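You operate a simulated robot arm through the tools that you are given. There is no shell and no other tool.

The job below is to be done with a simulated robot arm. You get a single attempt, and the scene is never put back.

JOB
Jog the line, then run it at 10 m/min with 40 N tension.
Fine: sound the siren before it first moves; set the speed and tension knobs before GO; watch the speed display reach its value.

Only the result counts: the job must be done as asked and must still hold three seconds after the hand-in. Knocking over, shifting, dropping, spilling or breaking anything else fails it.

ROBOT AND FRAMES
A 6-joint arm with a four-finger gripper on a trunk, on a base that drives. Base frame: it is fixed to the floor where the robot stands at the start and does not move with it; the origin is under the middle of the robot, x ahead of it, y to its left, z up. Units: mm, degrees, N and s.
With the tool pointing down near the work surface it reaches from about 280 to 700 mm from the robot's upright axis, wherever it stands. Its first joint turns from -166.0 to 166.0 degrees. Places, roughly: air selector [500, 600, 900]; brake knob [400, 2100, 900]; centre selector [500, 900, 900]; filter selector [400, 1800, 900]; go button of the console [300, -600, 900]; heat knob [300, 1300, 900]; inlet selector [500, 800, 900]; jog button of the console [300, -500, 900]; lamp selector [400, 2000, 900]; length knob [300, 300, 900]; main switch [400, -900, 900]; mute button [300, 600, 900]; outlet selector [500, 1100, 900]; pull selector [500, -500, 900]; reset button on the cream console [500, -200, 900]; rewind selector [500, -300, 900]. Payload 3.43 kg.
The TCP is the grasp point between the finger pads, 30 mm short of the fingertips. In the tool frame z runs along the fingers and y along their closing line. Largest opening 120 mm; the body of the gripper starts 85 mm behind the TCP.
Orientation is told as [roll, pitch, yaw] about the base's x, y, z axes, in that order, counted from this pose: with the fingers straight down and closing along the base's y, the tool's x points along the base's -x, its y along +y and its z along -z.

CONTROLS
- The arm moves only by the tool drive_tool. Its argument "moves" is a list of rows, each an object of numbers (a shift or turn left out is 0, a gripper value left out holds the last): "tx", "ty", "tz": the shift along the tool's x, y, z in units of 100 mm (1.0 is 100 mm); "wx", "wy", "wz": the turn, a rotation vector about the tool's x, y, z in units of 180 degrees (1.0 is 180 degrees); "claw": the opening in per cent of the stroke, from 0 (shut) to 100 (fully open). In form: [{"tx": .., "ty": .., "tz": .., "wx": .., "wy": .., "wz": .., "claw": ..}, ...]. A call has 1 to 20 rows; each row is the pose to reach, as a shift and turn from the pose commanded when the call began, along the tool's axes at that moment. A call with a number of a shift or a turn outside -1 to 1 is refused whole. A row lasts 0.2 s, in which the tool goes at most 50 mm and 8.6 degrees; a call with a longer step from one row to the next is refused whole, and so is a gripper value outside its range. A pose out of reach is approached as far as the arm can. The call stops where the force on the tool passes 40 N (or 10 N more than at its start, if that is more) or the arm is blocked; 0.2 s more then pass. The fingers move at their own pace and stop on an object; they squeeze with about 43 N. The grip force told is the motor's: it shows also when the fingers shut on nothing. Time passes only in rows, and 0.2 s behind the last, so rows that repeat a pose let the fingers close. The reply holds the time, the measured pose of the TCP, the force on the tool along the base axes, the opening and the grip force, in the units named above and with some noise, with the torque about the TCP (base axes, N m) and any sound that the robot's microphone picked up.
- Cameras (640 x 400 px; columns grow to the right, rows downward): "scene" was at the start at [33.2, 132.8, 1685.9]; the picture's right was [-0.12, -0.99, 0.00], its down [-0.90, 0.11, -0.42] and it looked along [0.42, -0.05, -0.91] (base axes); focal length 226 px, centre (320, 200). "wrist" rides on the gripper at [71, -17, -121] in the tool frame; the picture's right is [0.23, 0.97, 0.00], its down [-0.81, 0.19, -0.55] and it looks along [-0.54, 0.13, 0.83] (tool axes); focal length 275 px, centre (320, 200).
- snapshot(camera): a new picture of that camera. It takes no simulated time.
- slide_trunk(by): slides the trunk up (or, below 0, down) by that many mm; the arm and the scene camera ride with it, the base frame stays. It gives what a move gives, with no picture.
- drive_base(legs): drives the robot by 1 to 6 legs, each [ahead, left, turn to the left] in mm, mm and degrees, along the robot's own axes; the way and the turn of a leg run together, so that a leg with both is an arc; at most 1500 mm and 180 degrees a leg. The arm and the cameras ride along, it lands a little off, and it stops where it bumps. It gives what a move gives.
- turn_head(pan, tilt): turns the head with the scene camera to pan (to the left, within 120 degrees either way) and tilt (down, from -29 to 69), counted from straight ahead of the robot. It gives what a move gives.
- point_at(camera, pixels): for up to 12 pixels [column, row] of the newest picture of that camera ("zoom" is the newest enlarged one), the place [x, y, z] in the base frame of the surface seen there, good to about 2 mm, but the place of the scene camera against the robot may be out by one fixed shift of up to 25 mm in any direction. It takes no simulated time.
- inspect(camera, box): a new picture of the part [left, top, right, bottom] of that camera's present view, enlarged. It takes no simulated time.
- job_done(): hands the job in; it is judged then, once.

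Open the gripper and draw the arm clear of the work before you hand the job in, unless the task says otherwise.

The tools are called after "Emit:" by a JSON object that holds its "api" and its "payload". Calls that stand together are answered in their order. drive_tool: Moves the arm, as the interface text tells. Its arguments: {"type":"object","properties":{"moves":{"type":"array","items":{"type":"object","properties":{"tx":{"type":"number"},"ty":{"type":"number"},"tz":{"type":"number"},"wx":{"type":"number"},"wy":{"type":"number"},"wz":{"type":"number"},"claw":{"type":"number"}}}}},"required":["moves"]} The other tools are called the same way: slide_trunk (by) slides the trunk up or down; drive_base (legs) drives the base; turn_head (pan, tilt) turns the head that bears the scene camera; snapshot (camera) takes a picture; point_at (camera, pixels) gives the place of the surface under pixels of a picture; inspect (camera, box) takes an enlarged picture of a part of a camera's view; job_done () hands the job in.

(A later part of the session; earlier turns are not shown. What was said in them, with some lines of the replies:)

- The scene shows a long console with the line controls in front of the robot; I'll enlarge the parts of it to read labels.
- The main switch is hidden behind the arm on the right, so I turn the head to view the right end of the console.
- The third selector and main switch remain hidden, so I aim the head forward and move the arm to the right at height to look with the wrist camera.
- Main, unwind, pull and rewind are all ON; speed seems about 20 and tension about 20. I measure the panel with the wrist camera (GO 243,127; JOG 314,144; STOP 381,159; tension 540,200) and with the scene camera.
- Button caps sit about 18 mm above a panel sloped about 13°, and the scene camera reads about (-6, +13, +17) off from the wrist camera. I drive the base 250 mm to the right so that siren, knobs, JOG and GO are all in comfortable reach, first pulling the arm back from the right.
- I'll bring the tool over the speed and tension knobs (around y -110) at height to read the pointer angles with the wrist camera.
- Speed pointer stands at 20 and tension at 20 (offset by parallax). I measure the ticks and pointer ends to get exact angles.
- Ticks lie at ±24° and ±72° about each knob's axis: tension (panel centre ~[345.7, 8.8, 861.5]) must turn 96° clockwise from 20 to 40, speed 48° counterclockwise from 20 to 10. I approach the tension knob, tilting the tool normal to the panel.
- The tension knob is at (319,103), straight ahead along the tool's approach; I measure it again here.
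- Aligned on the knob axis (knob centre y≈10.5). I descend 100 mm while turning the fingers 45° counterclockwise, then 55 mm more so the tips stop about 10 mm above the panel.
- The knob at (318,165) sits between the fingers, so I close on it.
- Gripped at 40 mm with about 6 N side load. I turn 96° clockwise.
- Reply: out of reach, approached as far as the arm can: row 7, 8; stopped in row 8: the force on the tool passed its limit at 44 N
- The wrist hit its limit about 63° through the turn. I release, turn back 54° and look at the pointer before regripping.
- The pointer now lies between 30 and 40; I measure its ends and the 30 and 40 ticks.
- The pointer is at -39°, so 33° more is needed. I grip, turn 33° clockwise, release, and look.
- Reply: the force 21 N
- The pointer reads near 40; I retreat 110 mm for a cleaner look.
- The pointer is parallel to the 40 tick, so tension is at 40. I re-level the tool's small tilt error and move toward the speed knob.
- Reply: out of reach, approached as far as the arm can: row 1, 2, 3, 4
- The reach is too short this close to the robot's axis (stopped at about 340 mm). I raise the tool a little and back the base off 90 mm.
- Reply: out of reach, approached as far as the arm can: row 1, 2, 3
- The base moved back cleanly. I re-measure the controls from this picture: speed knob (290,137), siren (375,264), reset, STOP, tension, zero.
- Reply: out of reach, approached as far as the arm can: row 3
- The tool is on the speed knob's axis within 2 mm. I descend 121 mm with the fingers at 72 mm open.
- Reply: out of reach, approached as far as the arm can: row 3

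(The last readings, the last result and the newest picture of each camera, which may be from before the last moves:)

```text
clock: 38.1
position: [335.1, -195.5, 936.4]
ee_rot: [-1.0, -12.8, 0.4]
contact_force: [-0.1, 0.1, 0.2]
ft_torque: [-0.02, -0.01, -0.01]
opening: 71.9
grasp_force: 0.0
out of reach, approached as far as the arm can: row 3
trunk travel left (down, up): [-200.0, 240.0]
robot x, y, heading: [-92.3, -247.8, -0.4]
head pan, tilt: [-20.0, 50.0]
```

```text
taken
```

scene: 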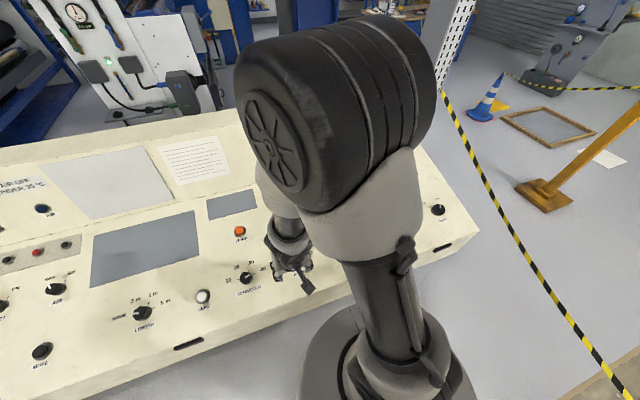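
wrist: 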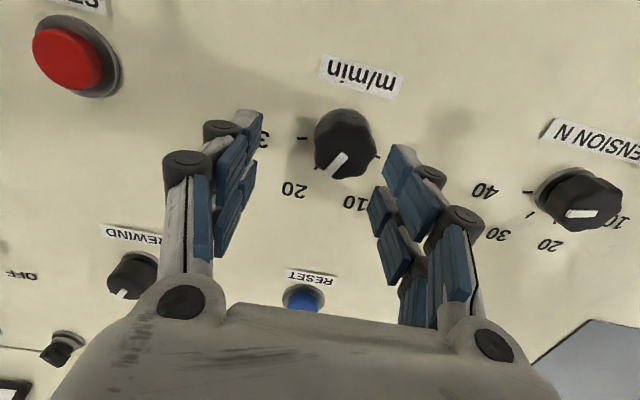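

The arm can't hold that pose (it slid to [335,-195]); probably the forearm is nearly in line with the tool at this short distance. I raise the tool, then drive back and left to get about 490 mm of reach to this knob.

Emit:
{"api": "drive_tool", "payload": {"moves": [{"tz": -0.4}, {"tz": -0.8}, {"tz": -1.0}, {"tz": -1.0}]}}

Emit:
{"api": "drive_base", "payload": {"legs": [[-65, 80, 0]]}}

Emit:
{"api": "snapshot", "payload": {"camera": "wrist"}}

```text
clock: 39.1
position: [307.0, -179.9, 1024.9]
ee_rot: [-0.1, -13.6, -0.1]
contact_force: [0.5, 0.4, -1.1]
ft_torque: [0.02, 0.04, 0.0]
opening: 72.3
grasp_force: 0.0
trunk travel left (down, up): [-200.0, 240.0]
robot x, y, heading: [-89.2, -248.6, -0.3]
head pan, tilt: [-20.0, 50.0]
```

```text
clock: 40.2
position: [239.4, -99.3, 1025.4]
ee_rot: [-0.1, -13.5, 0.1]
contact_force: [0.0, 0.6, 0.0]
ft_torque: [-0.02, 0.0, -0.04]
opening: 72.1
grasp_force: 0.0
trunk travel left (down, up): [-200.0, 240.0]
robot x, y, heading: [-157.0, -170.0, -0.1]
head pan, tilt: [-20.0, 50.0]
```

```text
taken
```

wrist: 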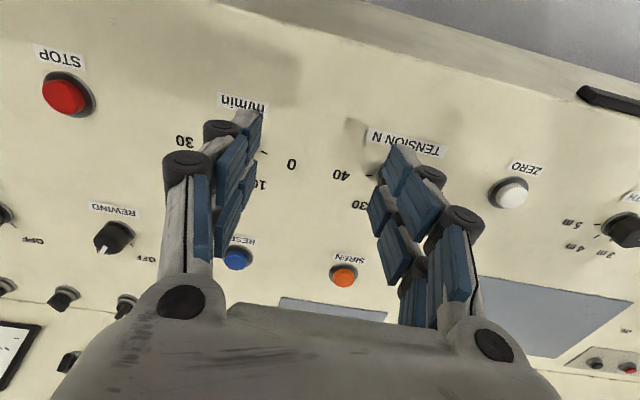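

I move to the speed knob's axis at 165 mm height: shift (+68, -81, -4).

Emit:
{"api": "drive_tool", "payload": {"moves": [{"tx": -0.22, "ty": -0.27, "tz": 0.07}, {"tx": -0.44, "ty": -0.54, "tz": 0.14}, {"tx": -0.656, "ty": -0.807, "tz": 0.2}, {"tx": -0.656, "ty": -0.807, "tz": 0.2}]}}

Emit:
{"api": "snapshot", "payload": {"camera": "wrist"}}

Emit:
{"api": "inspect", "payload": {"camera": "wrist", "box": [240, 50, 400, 180]}}

```text
clock: 41.2
position: [306.8, -181.2, 1020.8]
ee_rot: [-0.2, -13.5, 0.0]
contact_force: [-0.2, 0.4, 0.1]
ft_torque: [-0.03, 0.0, 0.02]
opening: 71.9
grasp_force: 0.1
trunk travel left (down, up): [-200.0, 240.0]
robot x, y, heading: [-156.5, -169.2, -0.5]
head pan, tilt: [-20.0, 50.0]
```

```text
taken
```

wrist: 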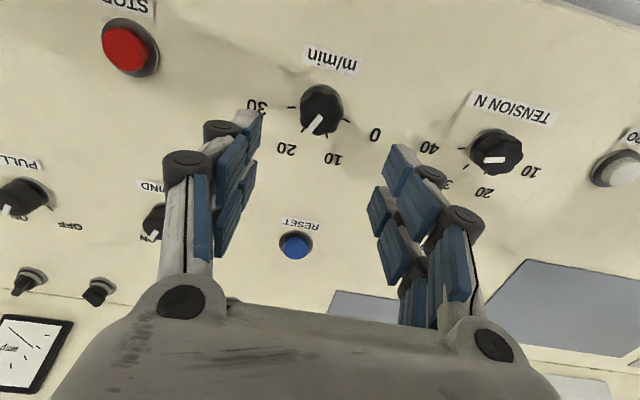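

```text
3.08 times, centred on (320, 115) of wrist
```

zoom: 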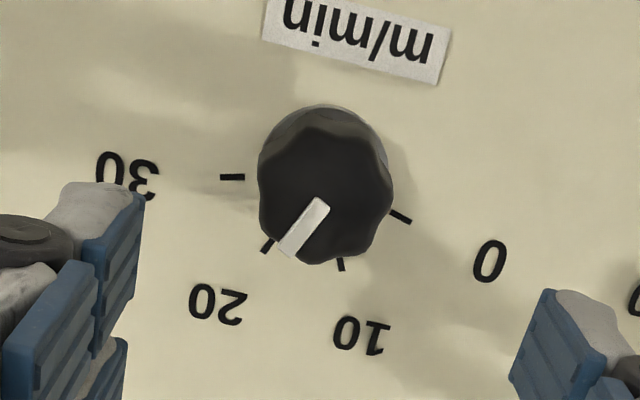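

Emit:
{"api": "point_at", "payload": {"camera": "zoom", "pixels": [[232, 178], [399, 216], [320, 203], [285, 250], [270, 190], [380, 200], [325, 180], [267, 245], [341, 265]]}}

Emit:
{"api": "drive_tool", "payload": {"moves": [{"tz": 0.3}, {"tz": 0.6}, {"tz": 0.7}, {"tz": 0.7}]}}

```text
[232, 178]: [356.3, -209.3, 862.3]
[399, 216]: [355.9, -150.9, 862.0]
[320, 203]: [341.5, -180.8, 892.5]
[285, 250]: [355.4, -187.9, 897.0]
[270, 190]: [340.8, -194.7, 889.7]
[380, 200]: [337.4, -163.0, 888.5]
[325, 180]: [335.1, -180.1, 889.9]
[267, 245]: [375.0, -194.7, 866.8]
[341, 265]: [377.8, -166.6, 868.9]
```

```text
clock: 42.2
position: [323.9, -182.0, 952.3]
ee_rot: [-0.4, -13.5, 0.0]
contact_force: [0.7, 0.1, -1.0]
ft_torque: [0.01, -0.01, -0.01]
opening: 72.0
grasp_force: 0.1
out of reach, approached as far as the arm can: row 3
trunk travel left (down, up): [-200.0, 240.0]
robot x, y, heading: [-157.0, -169.0, -0.1]
head pan, tilt: [-20.0, 50.0]
```

Reached [324,-182,952] fine though one row was flagged; I descend slowly the next 25 mm and check for drift before the tips get to the knob's sides.

Emit:
{"api": "drive_tool", "payload": {"moves": [{"tz": 0.04, "ty": 0.01}, {"tz": 0.08, "ty": 0.015}, {"tz": 0.12, "ty": 0.015}, {"tz": 0.15, "ty": 0.015}, {"tz": 0.15, "ty": 0.015}]}}

Emit:
{"api": "drive_tool", "payload": {"moves": [{}, {}]}}

```text
clock: 43.4
position: [327.6, -180.0, 938.0]
ee_rot: [0.0, -13.4, 0.0]
contact_force: [0.8, 0.4, 0.4]
ft_torque: [0.0, 0.02, 0.02]
opening: 71.8
grasp_force: 0.1
trunk travel left (down, up): [-200.0, 240.0]
robot x, y, heading: [-155.2, -168.2, -0.0]
head pan, tilt: [-20.0, 50.0]
```

```text
clock: 44.0
position: [328.2, -180.6, 938.5]
ee_rot: [-0.1, -13.5, 0.0]
contact_force: [0.3, 0.3, -0.6]
ft_torque: [0.0, 0.02, -0.01]
opening: 71.9
grasp_force: 0.0
trunk travel left (down, up): [-200.0, 240.0]
robot x, y, heading: [-154.1, -171.0, -0.3]
head pan, tilt: [-20.0, 50.0]
```

Stable with no drift. Before gripping, I test the free 48° counterclockwise turn here above the knob.

Emit:
{"api": "drive_tool", "payload": {"moves": [{"wz": -0.045}, {"wz": -0.09}, {"wz": -0.135}, {"wz": -0.18}, {"wz": -0.225}, {"wz": -0.27}, {"wz": -0.28}, {"wz": -0.28}]}}

Emit:
{"api": "drive_tool", "payload": {"moves": [{"wz": 0.045}, {"wz": 0.09}, {"wz": 0.135}, {"wz": 0.18}, {"wz": 0.225}, {"wz": 0.27}, {"wz": 0.28}, {"wz": 0.28}]}}

```text
clock: 45.8
position: [327.4, -180.3, 938.2]
ee_rot: [-10.5, -8.5, 51.2]
contact_force: [-1.2, 0.2, 0.4]
ft_torque: [0.04, -0.01, 0.0]
opening: 72.3
grasp_force: 0.0
trunk travel left (down, up): [-200.0, 240.0]
robot x, y, heading: [-155.4, -171.8, -0.1]
head pan, tilt: [-20.0, 50.0]
```

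```text
clock: 47.6
position: [327.6, -179.9, 938.7]
ee_rot: [-0.1, -13.5, 0.0]
contact_force: [-0.4, -0.7, -0.2]
ft_torque: [-0.04, -0.03, 0.02]
opening: 71.9
grasp_force: 0.0
trunk travel left (down, up): [-200.0, 240.0]
robot x, y, heading: [-154.8, -168.9, -0.0]
head pan, tilt: [-20.0, 50.0]
```

The turn is free of limits. I descend 39 mm around the knob.

Emit:
{"api": "drive_tool", "payload": {"moves": [{"tz": 0.08}, {"tz": 0.16}, {"tz": 0.24}, {"tz": 0.32}, {"tz": 0.38}, {"tz": 0.38}]}}

Emit:
{"api": "snapshot", "payload": {"camera": "wrist"}}

```text
clock: 49.0
position: [337.6, -180.0, 899.9]
ee_rot: [-0.2, -13.5, 0.0]
contact_force: [-0.5, -0.2, -0.5]
ft_torque: [0.05, 0.0, -0.01]
opening: 72.0
grasp_force: 0.1
trunk travel left (down, up): [-200.0, 240.0]
robot x, y, heading: [-154.5, -172.0, -0.1]
head pan, tilt: [-20.0, 50.0]
```

```text
taken
```

wrist: 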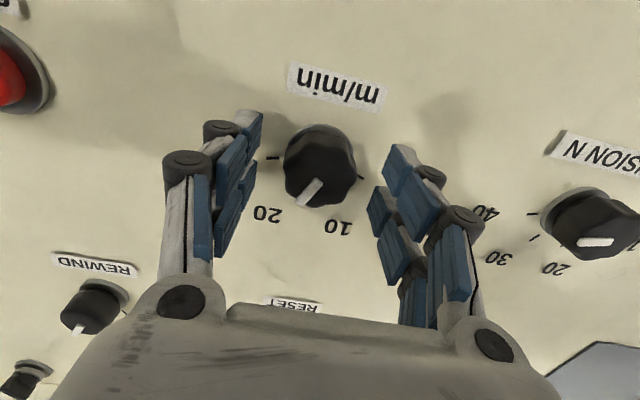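

The speed knob at (320,165) is centred between the fingers; I close and turn 48° counterclockwise.

Emit:
{"api": "drive_tool", "payload": {"moves": [{"claw": 0}, {"claw": 0}, {"claw": 0}, {"claw": 0}, {"claw": 0}, {"wz": -0.045}, {"wz": -0.09}, {"wz": -0.135}, {"wz": -0.18}, {"wz": -0.225}, {"wz": -0.267}, {"wz": -0.267}, {"wz": -0.267}]}}

Emit:
{"api": "drive_tool", "payload": {"moves": [{"claw": 60}, {"claw": 60}, {"claw": 60}, {"claw": 60}, {"claw": 60}]}}

Emit:
{"api": "drive_tool", "payload": {"moves": [{"tz": -0.2}, {"tz": -0.5}, {"tz": -0.8}, {"tz": -1.0}, {"tz": -1.0}]}}

Emit:
{"api": "inspect", "payload": {"camera": "wrist", "box": [240, 70, 400, 200]}}

```text
clock: 51.8
position: [338.2, -180.9, 901.2]
ee_rot: [-10.1, -8.9, 48.9]
contact_force: [5.7, -7.8, -4.6]
ft_torque: [-0.13, -0.31, 0.0]
opening: 39.7
grasp_force: 44.3
trunk travel left (down, up): [-200.0, 240.0]
robot x, y, heading: [-155.7, -170.3, -0.0]
head pan, tilt: [-20.0, 50.0]
```

```text
clock: 53.0
position: [337.7, -180.6, 901.4]
ee_rot: [-10.1, -8.9, 48.8]
contact_force: [-0.8, 0.1, 0.6]
ft_torque: [0.01, 0.03, 0.01]
opening: 72.2
grasp_force: 0.0
trunk travel left (down, up): [-200.0, 240.0]
robot x, y, heading: [-156.4, -172.7, -0.2]
head pan, tilt: [-20.0, 50.0]
```

```text
clock: 54.2
position: [314.2, -180.9, 999.2]
ee_rot: [-10.0, -8.9, 48.7]
contact_force: [0.3, 0.6, -0.1]
ft_torque: [-0.01, 0.0, 0.04]
opening: 72.0
grasp_force: 0.2
trunk travel left (down, up): [-200.0, 240.0]
robot x, y, heading: [-156.3, -171.8, -0.0]
head pan, tilt: [-20.0, 50.0]
```

```text
3.08 times, centred on (320, 135) of wrist
```

zoom: 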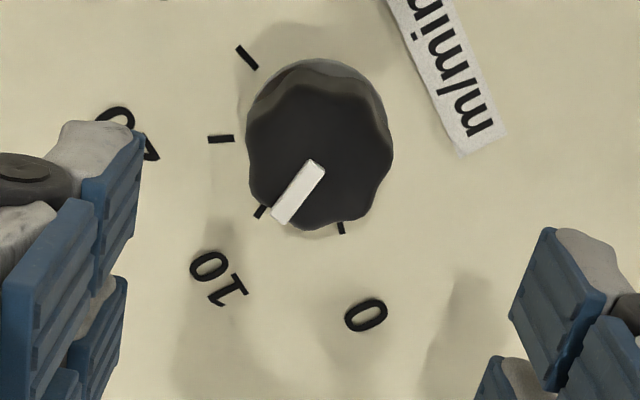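

The pointer now lines up with the 10 tick. Next I turn the tool back to yaw 0, shut the fingers and travel toward the siren button.

Emit:
{"api": "drive_tool", "payload": {"moves": [{"wz": 0.045, "claw": 0}, {"wz": 0.09, "tz": -0.1}, {"wz": 0.135, "tz": -0.2}, {"wz": 0.18, "tz": -0.3}, {"wz": 0.225, "tz": -0.3}, {"wz": 0.27, "tz": -0.3}, {"wz": 0.27, "tz": -0.3}]}}

Emit:
{"api": "drive_tool", "payload": {"moves": [{"tx": -0.3, "ty": 0.3}, {"tx": -0.6, "ty": 0.6}, {"tx": -0.9, "ty": 0.9}, {"tx": -0.9, "ty": 0.9}]}}

Emit:
{"api": "snapshot", "payload": {"camera": "wrist"}}

```text
clock: 55.8
position: [306.7, -181.6, 1027.5]
ee_rot: [0.1, -13.6, -0.7]
contact_force: [-0.1, 0.1, -0.2]
ft_torque: [-0.02, 0.0, -0.01]
opening: 0.1
grasp_force: 33.6
trunk travel left (down, up): [-200.0, 240.0]
robot x, y, heading: [-158.3, -170.5, -0.1]
head pan, tilt: [-20.0, 50.0]
```

```text
clock: 56.8
position: [394.0, -91.0, 1049.6]
ee_rot: [0.1, -13.5, -0.6]
contact_force: [-0.1, 0.3, 0.6]
ft_torque: [0.02, -0.01, 0.0]
opening: 0.2
grasp_force: 33.2
trunk travel left (down, up): [-200.0, 240.0]
robot x, y, heading: [-156.7, -168.8, -0.3]
head pan, tilt: [-20.0, 50.0]
```

```text
taken
```

wrist: 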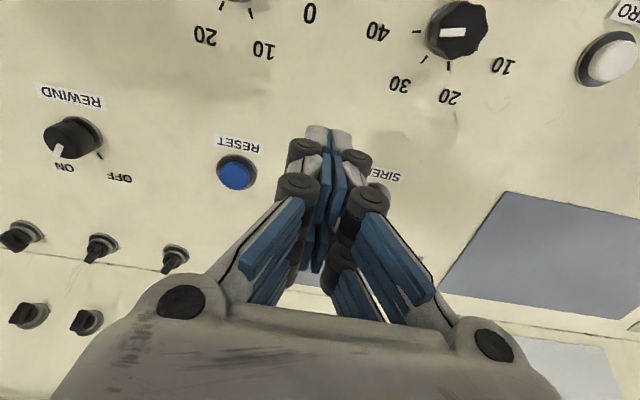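

Fingertips show at (328,130) and the siren is hidden behind them; I measure RESET (237,173), then move on to be over the siren while staying high.

Emit:
{"api": "point_at", "payload": {"camera": "wrist", "pixels": [[237, 175], [384, 192], [255, 210], [400, 230]]}}

Emit:
{"api": "drive_tool", "payload": {"moves": [{"tx": -0.3, "ty": 0.25}, {"tx": -0.6, "ty": 0.5}, {"tx": -0.97, "ty": 0.82}, {"tx": -0.97, "ty": 0.82}]}}

Emit:
{"api": "snapshot", "payload": {"camera": "wrist"}}

Emit:
{"api": "snapshot", "payload": {"camera": "scene"}}

```text
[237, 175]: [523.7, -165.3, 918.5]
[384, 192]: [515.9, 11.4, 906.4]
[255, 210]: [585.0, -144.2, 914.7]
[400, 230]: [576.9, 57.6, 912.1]
```

```text
clock: 57.8
position: [487.9, -9.4, 1070.6]
ee_rot: [0.1, -13.5, -0.6]
contact_force: [0.1, 0.7, 0.2]
ft_torque: [0.04, 0.0, 0.01]
opening: 0.1
grasp_force: 33.4
trunk travel left (down, up): [-200.0, 240.0]
robot x, y, heading: [-157.9, -168.1, -0.2]
head pan, tilt: [-20.0, 50.0]
```

```text
taken
```

wrist: 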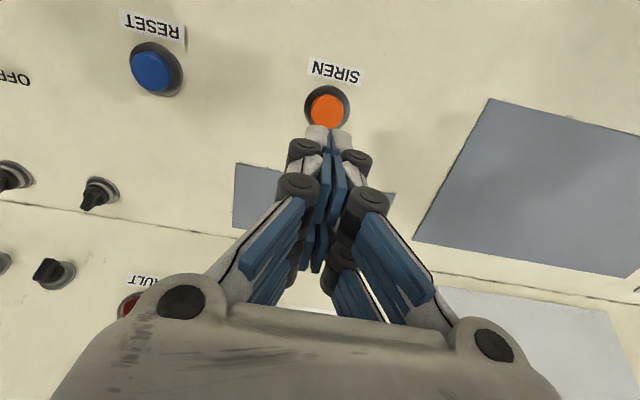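

```text
taken
```

scene: 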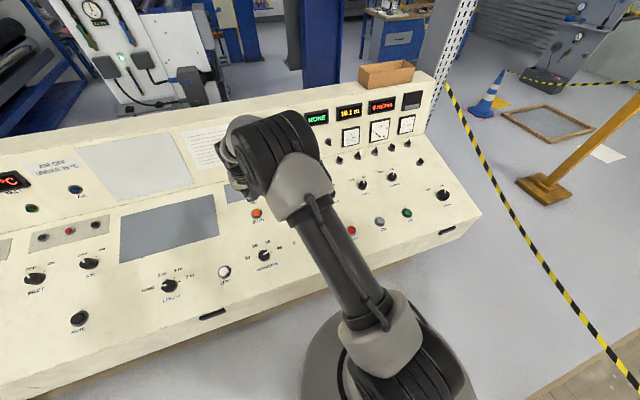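

Emit:
{"api": "point_at", "payload": {"camera": "wrist", "pixels": [[327, 108], [315, 108], [338, 108], [327, 97], [327, 118], [151, 70], [300, 85]]}}

Emit:
{"api": "inspect", "payload": {"camera": "scene", "box": [300, 80, 460, 180]}}

```text
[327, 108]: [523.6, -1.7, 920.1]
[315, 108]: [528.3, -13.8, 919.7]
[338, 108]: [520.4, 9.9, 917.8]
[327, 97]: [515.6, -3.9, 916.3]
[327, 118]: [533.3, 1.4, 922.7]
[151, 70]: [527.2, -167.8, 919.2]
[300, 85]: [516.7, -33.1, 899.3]
```

```text
4.00 times, centred on (380, 130) of scene
```

zoom: 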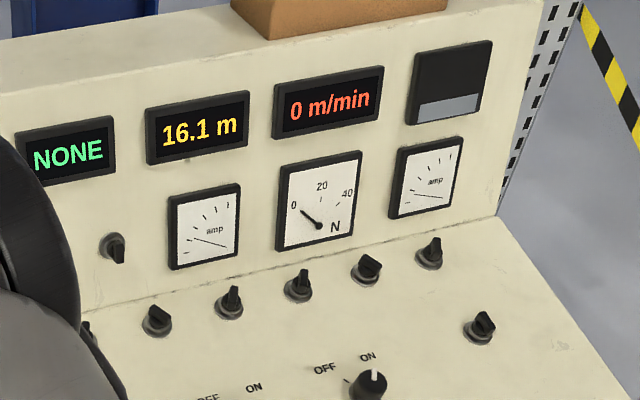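

The siren cap centre is at [524.5, -2, 920], so the tool needs a 7 mm shift left and a 125 mm descent to touch. I go down 110 mm first.

Emit:
{"api": "drive_tool", "payload": {"moves": [{"tz": 0.25, "ty": 0.07}, {"tz": 0.5, "ty": 0.07}, {"tz": 0.75, "ty": 0.07}, {"tz": 1.0, "ty": 0.07}, {"tz": 1.0, "ty": 0.07}]}}

Emit:
{"api": "drive_tool", "payload": {"moves": [{"tz": 0.05}, {"tz": 0.1}, {"tz": 0.1}]}}

Emit:
{"api": "snapshot", "payload": {"camera": "wrist"}}

```text
clock: 59.0
position: [513.2, -4.4, 974.1]
ee_rot: [0.1, -13.5, -0.5]
contact_force: [-0.2, 0.2, 0.3]
ft_torque: [0.0, 0.0, 0.01]
opening: 0.1
grasp_force: 33.1
trunk travel left (down, up): [-200.0, 240.0]
robot x, y, heading: [-158.7, -169.9, 0.0]
head pan, tilt: [-20.0, 50.0]
```

```text
clock: 59.8
position: [516.3, -4.3, 964.8]
ee_rot: [0.0, -13.5, -0.6]
contact_force: [0.0, -0.9, -0.6]
ft_torque: [-0.02, -0.02, 0.0]
opening: 0.0
grasp_force: 33.6
trunk travel left (down, up): [-200.0, 240.0]
robot x, y, heading: [-152.3, -169.6, -0.1]
head pan, tilt: [-20.0, 50.0]
```

```text
taken
```

wrist: 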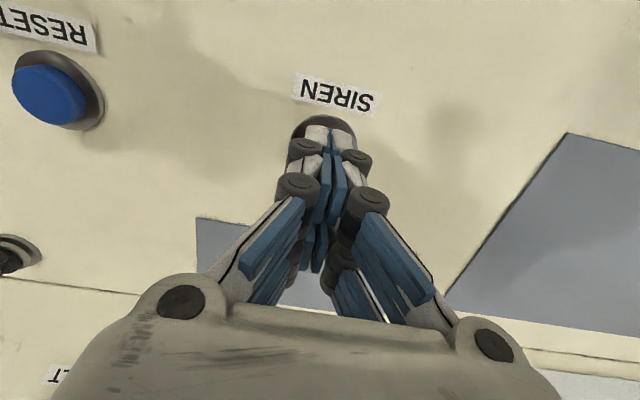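

The tips line up with the siren cap, about 16 mm above it. I press slowly and listen.

Emit:
{"api": "drive_tool", "payload": {"moves": [{"tz": 0.08}, {"tz": 0.13}, {"tz": 0.15}, {"tz": 0.17}, {"tz": 0.19}, {"tz": 0.21}, {"tz": 0.22}, {"tz": 0.22}, {"tz": 0.22}, {"tz": 0.22}, {"tz": 0.22}]}}

```text
clock: 62.2
position: [521.9, -3.4, 943.4]
ee_rot: [0.0, -13.5, -0.6]
contact_force: [0.8, 0.2, 1.6]
ft_torque: [0.04, 0.04, -0.02]
opening: 6.0
grasp_force: 33.3
trunk travel left (down, up): [-200.0, 240.0]
robot x, y, heading: [-155.3, -172.1, -0.0]
head pan, tilt: [-20.0, 50.0]
```

No force was felt but the opening reads 6 mm, so I look.

Emit:
{"api": "snapshot", "payload": {"camera": "wrist"}}

Emit:
{"api": "inspect", "payload": {"camera": "wrist", "box": [240, 70, 400, 200]}}

Emit:
{"api": "inspect", "payload": {"camera": "scene", "box": [200, 120, 360, 240]}}

```text
taken
```

wrist: 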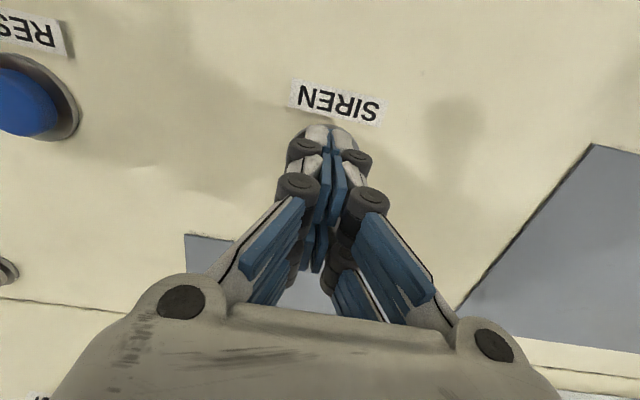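

```text
3.08 times, centred on (320, 135) of wrist
```

zoom: 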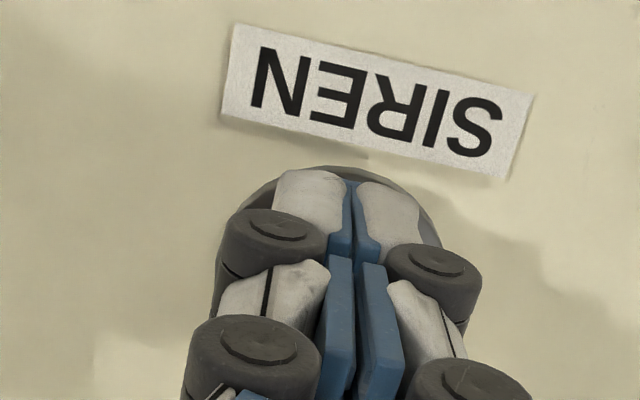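

```text
3.33 times, centred on (280, 180) of scene
```

zoom: 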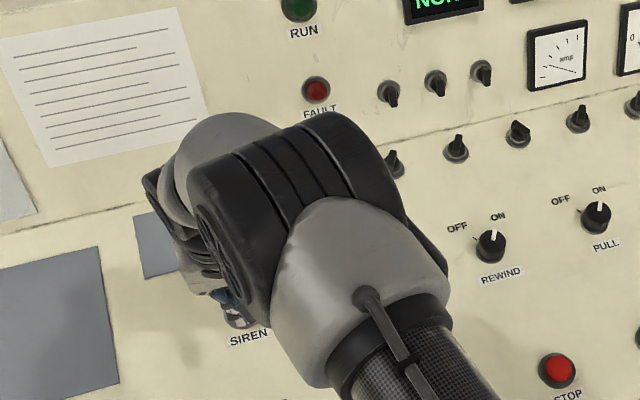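

The fingers are spread slightly and no sound came yet; the tips are about 6 mm into the cap's travel. I press a bit deeper in small steps.

Emit:
{"api": "drive_tool", "payload": {"moves": [{"tz": 0.01}, {"tz": 0.02}, {"tz": 0.03}, {"tz": 0.03}]}}

```text
clock: 63.2
position: [522.1, -3.1, 940.9]
ee_rot: [0.1, -13.6, -0.6]
contact_force: [-1.0, -1.6, 3.4]
ft_torque: [-0.05, 0.02, -0.02]
opening: 6.0
grasp_force: 33.5
trunk travel left (down, up): [-200.0, 240.0]
robot x, y, heading: [-150.4, -171.3, 0.1]
head pan, tilt: [-20.0, 50.0]
heard: click
```

A click was heard at 3.4 N. I hold it a moment, then release by lifting, listening for the siren.

Emit:
{"api": "drive_tool", "payload": {"moves": [{"tz": 0.01}, {"tz": 0.01}, {"tz": 0.01}, {"tz": 0.01}]}}

Emit:
{"api": "drive_tool", "payload": {"moves": [{"tz": -0.1}, {"tz": -0.3}, {"tz": -0.3}, {"tz": -0.3}]}}

Emit:
{"api": "snapshot", "payload": {"camera": "scene"}}

```text
clock: 64.2
position: [522.6, -3.0, 938.9]
ee_rot: [0.0, -13.5, -0.6]
contact_force: [0.4, -0.3, 5.2]
ft_torque: [0.0, -0.04, -0.04]
opening: 6.2
grasp_force: 33.4
trunk travel left (down, up): [-200.0, 240.0]
robot x, y, heading: [-156.4, -172.3, -0.2]
head pan, tilt: [-20.0, 50.0]
```

```text
clock: 65.2
position: [514.1, -1.7, 968.0]
ee_rot: [0.0, -13.5, -0.6]
contact_force: [-0.7, -0.1, 0.1]
ft_torque: [-0.03, -0.02, -0.03]
opening: 0.4
grasp_force: 33.7
trunk travel left (down, up): [-200.0, 240.0]
robot x, y, heading: [-156.4, -171.2, -0.1]
head pan, tilt: [-20.0, 50.0]
```

```text
taken
```

scene: 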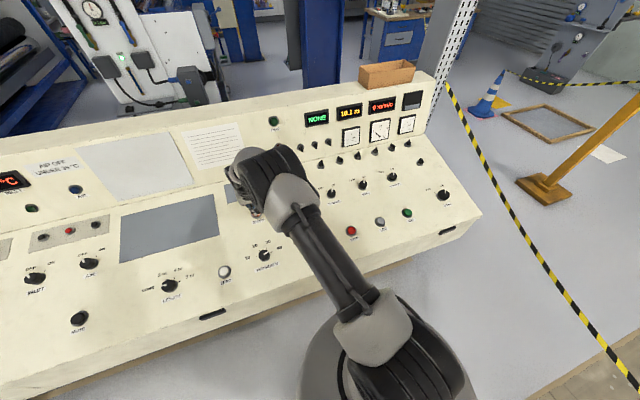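

Only the click was heard, no siren tone. I press again and hold for longer to make sure.

Emit:
{"api": "drive_tool", "payload": {"moves": [{"tz": 0.15}, {"tz": 0.25}, {"tz": 0.28}, {"tz": 0.3}, {"tz": 0.305}, {"tz": 0.31}, {"tz": 0.31}, {"tz": 0.31}, {"tz": 0.31}, {"tz": 0.31}, {"tz": 0.31}, {"tz": 0.31}, {"tz": 0.31}, {"tz": 0.31}, {"tz": 0.31}, {"tz": 0.31}]}}

Emit:
{"api": "inspect", "payload": {"camera": "scene", "box": [260, 80, 460, 205]}}

Emit:
{"api": "drive_tool", "payload": {"moves": [{}, {}, {}, {}, {}]}}

```text
clock: 68.6
position: [521.0, -4.4, 939.9]
ee_rot: [0.1, -13.5, -0.6]
contact_force: [-0.9, 0.0, 4.6]
ft_torque: [0.0, 0.02, -0.01]
opening: 6.2
grasp_force: 33.3
trunk travel left (down, up): [-200.0, 240.0]
robot x, y, heading: [-158.5, -167.7, 0.2]
head pan, tilt: [-20.0, 50.0]
heard: click
```

```text
3.20 times, centred on (360, 142) of scene
```

zoom: 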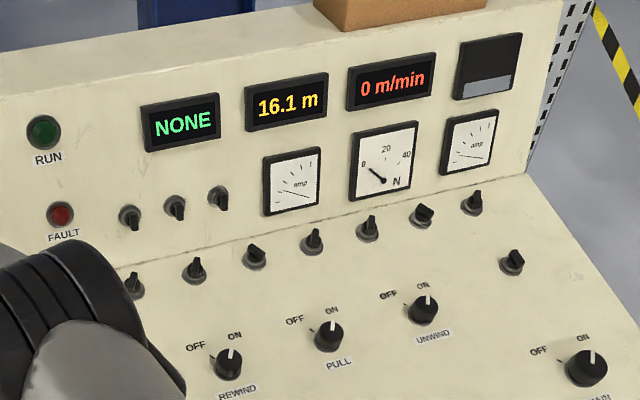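

```text
clock: 69.8
position: [521.9, -3.6, 939.1]
ee_rot: [0.0, -13.5, -0.6]
contact_force: [0.0, 0.2, 5.7]
ft_torque: [-0.02, 0.02, 0.01]
opening: 5.9
grasp_force: 33.4
trunk travel left (down, up): [-200.0, 240.0]
robot x, y, heading: [-159.0, -172.1, -0.2]
head pan, tilt: [-20.0, 50.0]
```

The siren button clicked again and was held; displays still read 0 m/min. I release, rise 100 mm and travel to the JOG button.

Emit:
{"api": "drive_tool", "payload": {"moves": [{"tz": -0.3}, {"tz": -0.7}, {"tz": -1.0}, {"tz": -1.0}]}}

Emit:
{"api": "drive_tool", "payload": {"moves": [{"ty": -0.4, "tx": 0.1}, {"ty": -0.8, "tx": 0.2}, {"ty": -1.0, "tx": 0.25}]}}

Emit:
{"api": "drive_tool", "payload": {"moves": [{"ty": -0.4, "tx": 0.1}, {"ty": -0.8, "tx": 0.2}, {"ty": -1.0, "tx": 0.25}]}}

Emit:
{"api": "drive_tool", "payload": {"moves": [{"ty": -0.4, "tx": 0.1}, {"ty": -0.8, "tx": 0.2}, {"ty": -1.0, "tx": 0.25}]}}

Emit:
{"api": "drive_tool", "payload": {"moves": [{"ty": -0.4, "tx": 0.1}, {"ty": -0.8, "tx": 0.2}, {"ty": -1.0, "tx": 0.25}, {"ty": -1.0, "tx": 0.25}]}}

Emit:
{"api": "snapshot", "payload": {"camera": "wrist"}}

```text
clock: 70.8
position: [498.9, -1.7, 1033.8]
ee_rot: [-0.1, -13.4, -0.6]
contact_force: [0.6, 0.2, 0.5]
ft_torque: [-0.03, 0.0, -0.02]
opening: 0.0
grasp_force: 33.3
trunk travel left (down, up): [-200.0, 240.0]
robot x, y, heading: [-153.5, -173.1, -0.1]
head pan, tilt: [-20.0, 50.0]
```

```text
clock: 71.6
position: [472.7, -101.5, 1030.7]
ee_rot: [0.0, -13.5, -0.5]
contact_force: [0.1, 0.5, -0.1]
ft_torque: [0.02, 0.02, -0.01]
opening: 0.0
grasp_force: 33.5
trunk travel left (down, up): [-200.0, 240.0]
robot x, y, heading: [-156.9, -171.2, 0.0]
head pan, tilt: [-20.0, 50.0]
```

```text
clock: 72.4
position: [448.7, -203.9, 1023.3]
ee_rot: [0.0, -13.5, -0.7]
contact_force: [0.4, 0.3, 0.5]
ft_torque: [0.01, 0.0, 0.01]
opening: 0.0
grasp_force: 33.8
trunk travel left (down, up): [-200.0, 240.0]
robot x, y, heading: [-158.0, -170.4, -0.2]
head pan, tilt: [-20.0, 50.0]
```

```text
clock: 73.2
position: [422.7, -303.4, 1017.2]
ee_rot: [0.0, -13.5, -0.6]
contact_force: [-1.0, 0.5, -0.7]
ft_torque: [0.02, 0.01, 0.0]
opening: 0.3
grasp_force: 33.7
trunk travel left (down, up): [-200.0, 240.0]
robot x, y, heading: [-158.9, -170.2, -0.2]
head pan, tilt: [-20.0, 50.0]
```

```text
clock: 74.2
position: [397.0, -400.4, 1011.9]
ee_rot: [0.1, -13.4, -0.6]
contact_force: [-0.3, -0.2, -1.3]
ft_torque: [0.02, 0.0, -0.02]
opening: 0.1
grasp_force: 34.1
trunk travel left (down, up): [-200.0, 240.0]
robot x, y, heading: [-157.4, -167.8, -0.0]
head pan, tilt: [-20.0, 50.0]
```

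```text
taken
```

wrist: 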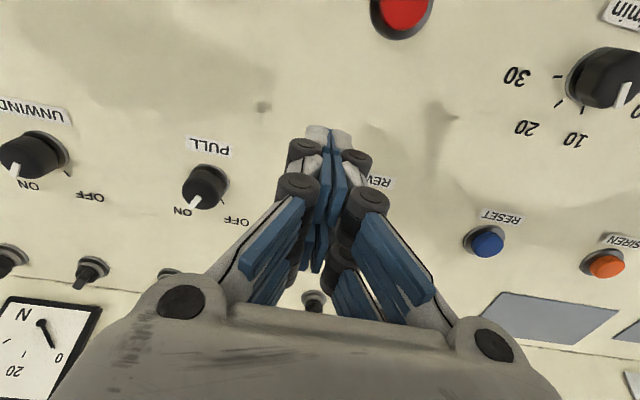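

I go on to hover above the JOG button: shift about (-93, -86, -12).

Emit:
{"api": "drive_tool", "payload": {"moves": [{"tx": 0.3, "ty": -0.28, "tz": -0.05}, {"tx": 0.6, "ty": -0.56, "tz": -0.1}, {"tx": 0.92, "ty": -0.86, "tz": -0.1}, {"tx": 0.92, "ty": -0.86, "tz": -0.1}]}}

Emit:
{"api": "snapshot", "payload": {"camera": "wrist"}}

```text
clock: 75.2
position: [306.3, -488.2, 999.4]
ee_rot: [-0.1, -13.5, -0.6]
contact_force: [-1.0, 0.4, 0.4]
ft_torque: [-0.05, 0.04, 0.0]
opening: 0.0
grasp_force: 33.2
trunk travel left (down, up): [-200.0, 240.0]
robot x, y, heading: [-155.5, -172.5, -0.1]
head pan, tilt: [-20.0, 50.0]
```

```text
taken
```

wrist: 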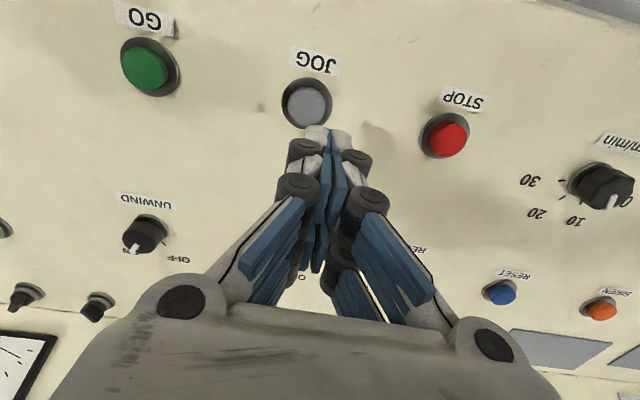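

Emit:
{"api": "point_at", "payload": {"camera": "wrist", "pixels": [[309, 104], [296, 102], [321, 104], [309, 90], [309, 117], [145, 68], [135, 68], [447, 139]]}}

```text
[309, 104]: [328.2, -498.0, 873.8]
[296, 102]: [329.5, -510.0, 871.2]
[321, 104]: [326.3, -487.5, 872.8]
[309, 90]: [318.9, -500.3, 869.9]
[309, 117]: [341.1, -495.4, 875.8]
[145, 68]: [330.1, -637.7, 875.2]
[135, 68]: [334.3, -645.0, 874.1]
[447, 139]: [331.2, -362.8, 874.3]
```

JOG cap centre is at about [330,-498,873.5]; I shift 10 mm right, 4 mm nearer and go down 85 mm.

Emit:
{"api": "drive_tool", "payload": {"moves": [{"tz": 0.25, "tx": 0.04, "ty": -0.1}, {"tz": 0.5, "tx": 0.045, "ty": -0.1}, {"tz": 0.75, "tx": 0.045, "ty": -0.1}, {"tz": 0.85, "tx": 0.045, "ty": -0.1}, {"tz": 0.85, "tx": 0.045, "ty": -0.1}]}}

Emit:
{"api": "snapshot", "payload": {"camera": "wrist"}}

Emit:
{"api": "snapshot", "payload": {"camera": "scene"}}

```text
clock: 76.4
position: [319.8, -497.0, 915.6]
ee_rot: [0.0, -13.6, -0.6]
contact_force: [0.3, -0.4, 0.7]
ft_torque: [-0.02, 0.01, 0.0]
opening: 0.0
grasp_force: 33.5
trunk travel left (down, up): [-200.0, 240.0]
robot x, y, heading: [-154.2, -170.0, -0.1]
head pan, tilt: [-20.0, 50.0]
```

```text
taken
```

wrist: 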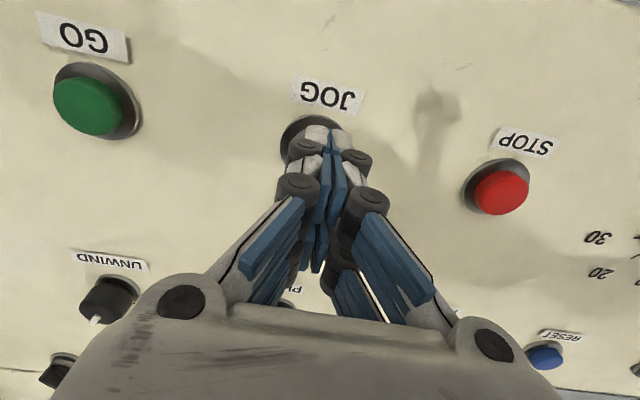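

```text
taken
```

scene: 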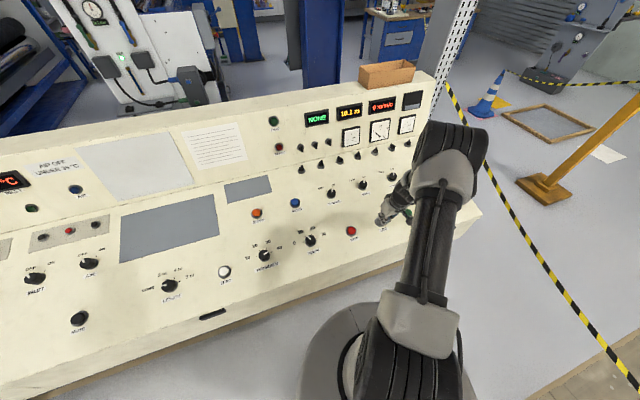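

The bezel centre (≈312) lies a bit left of the fingertips (328), so I shift another 5 mm right and press in slowly, holding at the click.

Emit:
{"api": "drive_tool", "payload": {"moves": [{"tz": 0.05, "ty": -0.05}, {"tz": 0.1, "ty": -0.05}, {"tz": 0.14, "ty": -0.05}, {"tz": 0.16, "ty": -0.05}, {"tz": 0.18, "ty": -0.05}, {"tz": 0.2, "ty": -0.05}, {"tz": 0.21, "ty": -0.05}, {"tz": 0.22, "ty": -0.05}]}}

Emit:
{"api": "inspect", "payload": {"camera": "scene", "box": [260, 80, 460, 205]}}

```text
clock: 78.2
position: [324.7, -502.7, 894.8]
ee_rot: [0.0, -13.5, -0.5]
contact_force: [-2.2, -0.2, 2.3]
ft_torque: [0.01, 0.07, 0.02]
opening: 5.6
grasp_force: 33.0
trunk travel left (down, up): [-200.0, 240.0]
robot x, y, heading: [-157.8, -169.8, -0.2]
head pan, tilt: [-20.0, 50.0]
heard: click
```

```text
3.20 times, centred on (360, 142) of scene
```

zoom: 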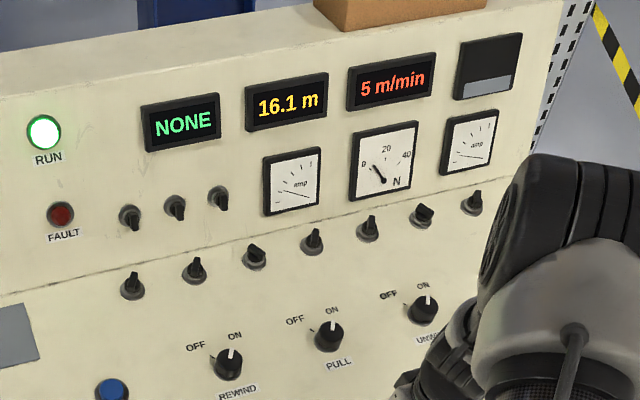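

RUN is lit and the speed display shows 5 m/min: the line is jogging. I hold it for about 2 s, then release and watch.

Emit:
{"api": "drive_tool", "payload": {"moves": [{"tz": 0.01}, {"tz": 0.01}, {"tz": 0.01}, {"tz": 0.01}, {"tz": 0.01}, {"tz": 0.01}, {"tz": 0.01}, {"tz": 0.01}, {"tz": 0.01}]}}

Emit:
{"api": "inspect", "payload": {"camera": "scene", "box": [260, 80, 460, 205]}}

Emit:
{"api": "drive_tool", "payload": {"moves": [{"tz": -0.2}, {"tz": -0.5}, {"tz": -0.8}, {"tz": -0.9}, {"tz": -0.9}]}}

Emit:
{"api": "inspect", "payload": {"camera": "scene", "box": [260, 80, 460, 205]}}

```text
clock: 80.2
position: [326.2, -501.5, 894.4]
ee_rot: [0.0, -13.6, -0.6]
contact_force: [0.2, 1.2, 3.8]
ft_torque: [0.03, 0.0, -0.02]
opening: 6.0
grasp_force: 33.8
trunk travel left (down, up): [-200.0, 240.0]
robot x, y, heading: [-160.7, -169.6, 0.0]
head pan, tilt: [-20.0, 50.0]
```

```text
3.20 times, centred on (360, 142) of scene
```

zoom: 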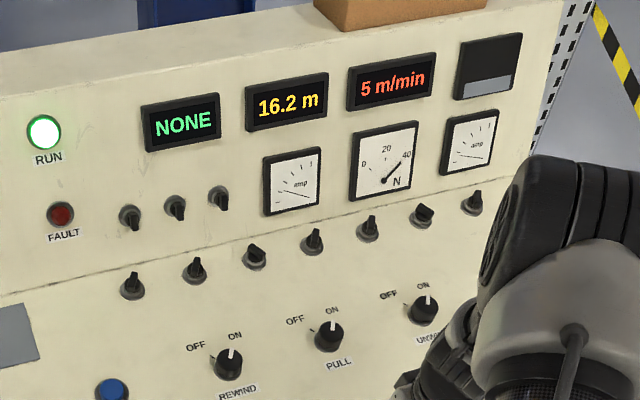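

```text
clock: 81.4
position: [305.0, -501.7, 980.4]
ee_rot: [0.0, -13.5, -0.6]
contact_force: [-0.1, 0.5, -0.4]
ft_torque: [0.0, 0.02, -0.01]
opening: 0.2
grasp_force: 33.7
trunk travel left (down, up): [-200.0, 240.0]
robot x, y, heading: [-156.3, -169.6, -0.1]
head pan, tilt: [-20.0, 50.0]
```

```text
3.20 times, centred on (360, 142) of scene
```

zoom: 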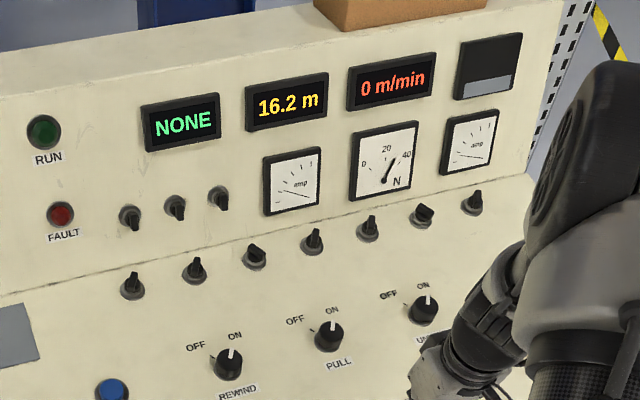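

The jog worked (length 16.2 m, tension needle reached 40, stopped at release, no fault). I move 137 mm right to GO.

Emit:
{"api": "drive_tool", "payload": {"moves": [{"ty": -0.4}, {"ty": -0.8}, {"ty": -1.0}]}}

Emit:
{"api": "drive_tool", "payload": {"moves": [{"ty": -0.2}, {"ty": -0.32}, {"ty": -0.32}]}}

Emit:
{"api": "snapshot", "payload": {"camera": "wrist"}}

```text
clock: 82.2
position: [303.1, -601.8, 979.5]
ee_rot: [0.1, -13.4, -0.6]
contact_force: [1.0, -0.5, -0.5]
ft_torque: [0.03, 0.0, 0.01]
opening: 0.0
grasp_force: 33.3
trunk travel left (down, up): [-200.0, 240.0]
robot x, y, heading: [-155.5, -170.3, -0.2]
head pan, tilt: [-20.0, 50.0]
```

```text
clock: 83.0
position: [303.0, -633.5, 979.8]
ee_rot: [0.0, -13.5, -0.6]
contact_force: [0.2, 0.1, -0.1]
ft_torque: [-0.01, -0.03, 0.0]
opening: 0.0
grasp_force: 33.9
trunk travel left (down, up): [-200.0, 240.0]
robot x, y, heading: [-154.9, -172.3, -0.1]
head pan, tilt: [-20.0, 50.0]
```

```text
taken
```

wrist: 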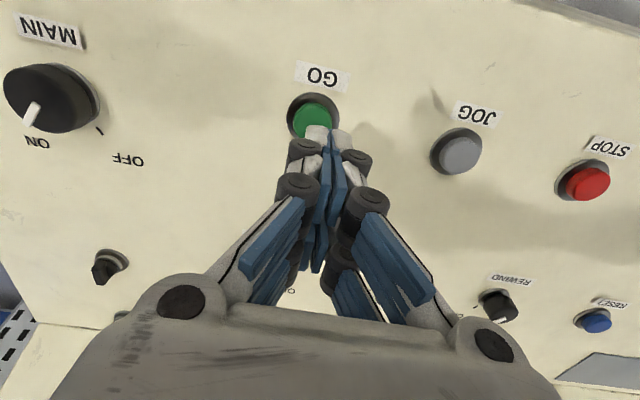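

Emit:
{"api": "point_at", "payload": {"camera": "wrist", "pixels": [[313, 115], [302, 115], [326, 115], [313, 105], [313, 122], [458, 155]]}}

Emit:
{"api": "drive_tool", "payload": {"moves": [{"tz": 0.2, "ty": -0.05}, {"tz": 0.4, "ty": -0.06}, {"tz": 0.6, "ty": -0.06}, {"tz": 0.65, "ty": -0.06}, {"tz": 0.65, "ty": -0.06}]}}

Emit:
{"api": "snapshot", "payload": {"camera": "wrist"}}

```text
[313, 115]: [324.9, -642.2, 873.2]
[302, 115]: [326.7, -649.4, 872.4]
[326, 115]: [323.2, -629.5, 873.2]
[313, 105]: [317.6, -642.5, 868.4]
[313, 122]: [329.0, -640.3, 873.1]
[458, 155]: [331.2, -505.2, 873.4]
```

```text
clock: 84.2
position: [317.5, -639.9, 916.8]
ee_rot: [0.1, -13.5, -0.5]
contact_force: [-0.3, 0.0, 0.7]
ft_torque: [0.0, 0.03, -0.03]
opening: 0.0
grasp_force: 33.4
trunk travel left (down, up): [-200.0, 240.0]
robot x, y, heading: [-154.3, -169.5, -0.2]
head pan, tilt: [-20.0, 50.0]
```

```text
taken
```

wrist: 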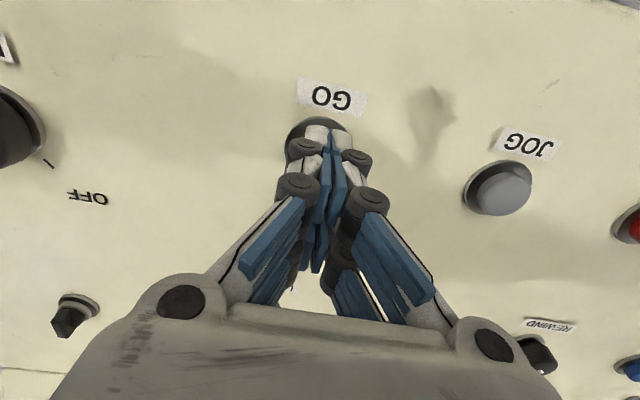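

The tips cover the GO cap. I press in slowly to the click.

Emit:
{"api": "drive_tool", "payload": {"moves": [{"tz": 0.06, "ty": -0.02}, {"tz": 0.12, "ty": -0.02}, {"tz": 0.15, "ty": -0.02}, {"tz": 0.17, "ty": -0.02}, {"tz": 0.19, "ty": -0.02}, {"tz": 0.21, "ty": -0.02}, {"tz": 0.225, "ty": -0.02}, {"tz": 0.235, "ty": -0.02}]}}

Emit:
{"api": "inspect", "payload": {"camera": "scene", "box": [260, 80, 460, 205]}}

```text
clock: 86.0
position: [323.7, -640.8, 895.4]
ee_rot: [0.0, -13.5, -0.6]
contact_force: [0.2, 0.8, 1.9]
ft_torque: [-0.03, 0.03, 0.04]
opening: 6.0
grasp_force: 33.6
trunk travel left (down, up): [-200.0, 240.0]
robot x, y, heading: [-154.5, -171.0, -0.4]
head pan, tilt: [-20.0, 50.0]
```

```text
3.20 times, centred on (360, 142) of scene
```

zoom: 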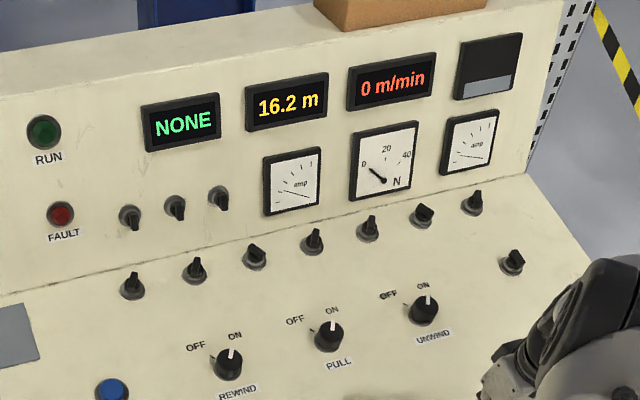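

No click yet; I press 2–3 mm deeper.

Emit:
{"api": "drive_tool", "payload": {"moves": [{"tz": 0.01}, {"tz": 0.02}, {"tz": 0.025}, {"tz": 0.025}]}}

Emit:
{"api": "inspect", "payload": {"camera": "scene", "box": [260, 80, 460, 205]}}

```text
clock: 87.0
position: [324.0, -641.7, 892.6]
ee_rot: [0.0, -13.5, -0.6]
contact_force: [0.5, 0.4, 5.2]
ft_torque: [0.02, -0.05, 0.02]
opening: 6.1
grasp_force: 33.3
trunk travel left (down, up): [-200.0, 240.0]
robot x, y, heading: [-158.6, -168.9, -0.0]
head pan, tilt: [-20.0, 50.0]
heard: click
```

```text
3.20 times, centred on (360, 142) of scene
```

zoom: 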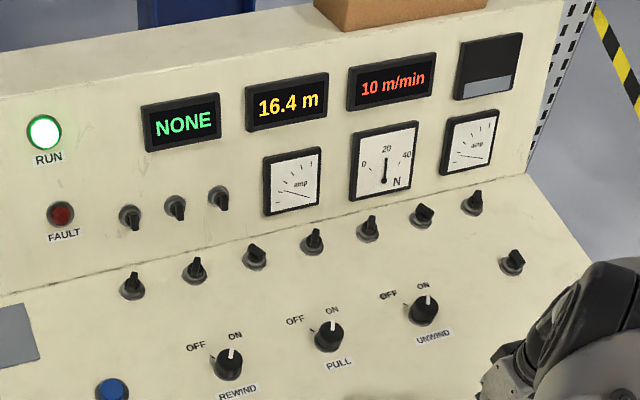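

GO clicked; RUN is lit and the speed shows 10 m/min. I release, draw the arm up clear, open the gripper, and watch the displays.

Emit:
{"api": "drive_tool", "payload": {"moves": [{"tz": -0.2}, {"tz": -0.5}, {"tz": -0.8}, {"tz": -1.0}, {"tz": -1.0}]}}

Emit:
{"api": "drive_tool", "payload": {"moves": [{"tz": -0.3, "claw": 50}, {"tz": -0.6}, {"tz": -0.8}, {"tz": -0.8}, {"tz": -0.8}]}}

Emit:
{"api": "snapshot", "payload": {"camera": "scene"}}

Emit:
{"api": "inspect", "payload": {"camera": "scene", "box": [260, 80, 460, 205]}}

Emit:
{"api": "inspect", "payload": {"camera": "scene", "box": [230, 200, 350, 290]}}

```text
clock: 88.2
position: [301.5, -641.9, 991.1]
ee_rot: [0.1, -13.5, -0.6]
contact_force: [0.0, 0.1, -0.7]
ft_torque: [-0.02, 0.0, 0.0]
opening: 0.1
grasp_force: 33.5
trunk travel left (down, up): [-200.0, 240.0]
robot x, y, heading: [-154.0, -170.5, -0.3]
head pan, tilt: [-20.0, 50.0]
```

```text
clock: 89.4
position: [281.4, -640.7, 1068.1]
ee_rot: [0.0, -13.6, -0.6]
contact_force: [-0.1, -0.2, 0.6]
ft_torque: [-0.02, 0.0, 0.0]
opening: 59.8
grasp_force: 0.0
trunk travel left (down, up): [-200.0, 240.0]
robot x, y, heading: [-156.4, -169.9, -0.3]
head pan, tilt: [-20.0, 50.0]
```

```text
taken
```

scene: 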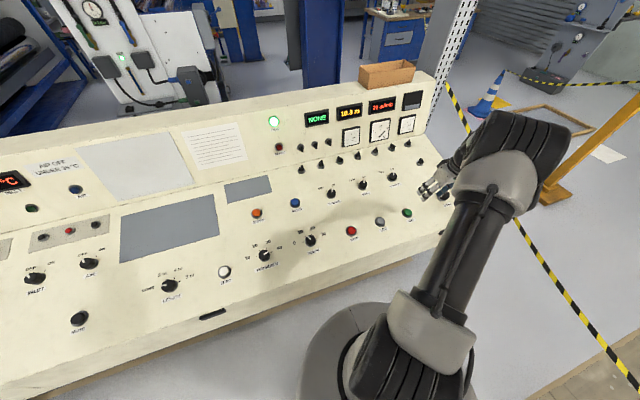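

```text
3.20 times, centred on (360, 142) of scene
```

zoom: 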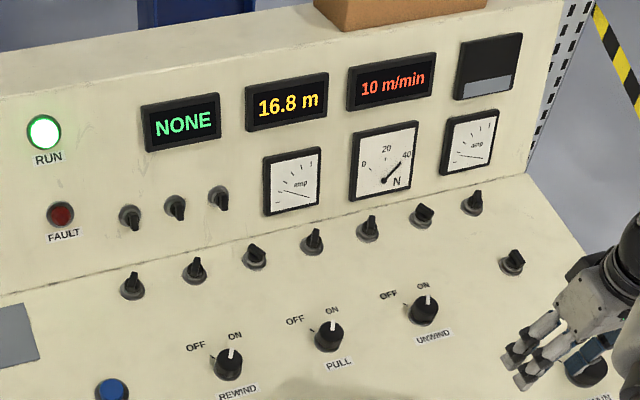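

```text
4.44 times, centred on (290, 245) of scene
```

zoom: 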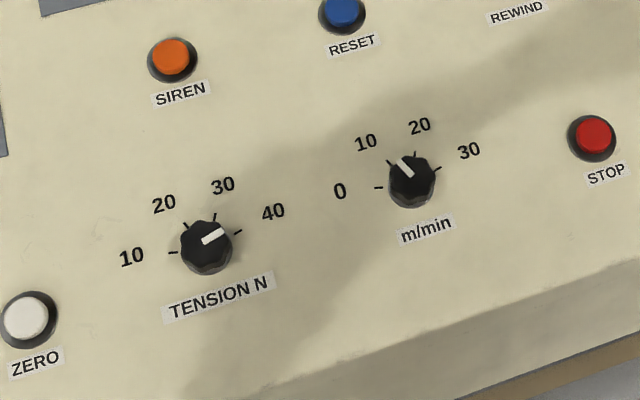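

Speed is 10 m/min, the tension needle is at 40 N, RUN is lit, no fault, and both knobs point at their ticks. I wait about 3 s and check once more.

Emit:
{"api": "drive_tool", "payload": {"moves": [{"tz": -0.3}, {"tz": -0.5}, {"tz": -0.5}, {"tz": -0.5}, {"tz": -0.5}, {"tz": -0.5}, {"tz": -0.5}, {"tz": -0.5}, {"tz": -0.5}, {"tz": -0.5}, {"tz": -0.5}, {"tz": -0.5}, {"tz": -0.5}, {"tz": -0.5}, {"tz": -0.5}]}}

Emit:
{"api": "inspect", "payload": {"camera": "scene", "box": [260, 80, 460, 205]}}

```text
clock: 92.6
position: [271.3, -642.1, 1116.4]
ee_rot: [0.0, -13.5, -0.6]
contact_force: [0.5, 0.6, 0.1]
ft_torque: [-0.01, -0.01, -0.03]
opening: 60.0
grasp_force: 0.1
trunk travel left (down, up): [-200.0, 240.0]
robot x, y, heading: [-155.8, -170.9, -0.2]
head pan, tilt: [-20.0, 50.0]
```

```text
3.20 times, centred on (360, 142) of scene
```

zoom: 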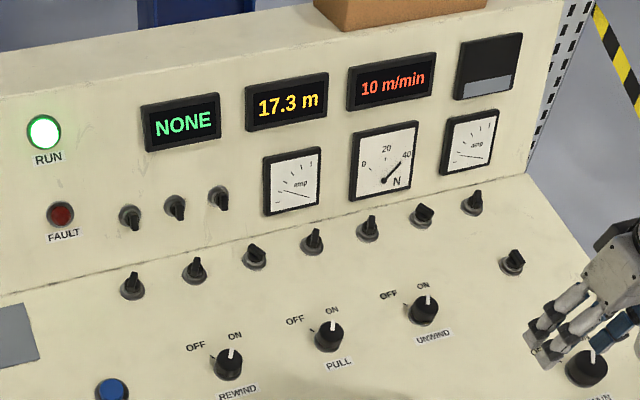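

The line runs steadily at 10 m/min and 40 N with no fault, and the arm is clear with the gripper open. I hand the job in.

Emit:
{"api": "job_done", "payload": {}}

```text
The job is handed in.
```

The line is running at 10 m/min with the tension needle at 40 N. The RUN lamp is lit, there is no fault, and the readings held steady for several seconds before I handed the job in.

- **Knobs:** I set tension from 20 to 40 N and speed from 20 to 10 m/min before the line moved. Both pointers line up with their ticks.
- **Siren:** I pressed it twice before the first movement, holding the second press for several seconds. The microphone picked up the button's click each time but no siren tone, so I can't confirm it sounded.
- **Jog:** I held JOG for about 2 s. The display showed 5 m/min, the counter went from 16.1 to 16.2 m, and the line stopped on release.
- **GO:** I pressed it once, and the speed display was at 10 m/min when I checked right after the click.

The arm is drawn clear of the console with the gripper open. I moved the base back and sideways partway through to reach the speed knob, and it ended about 155 mm back and 170 mm right of where it started.
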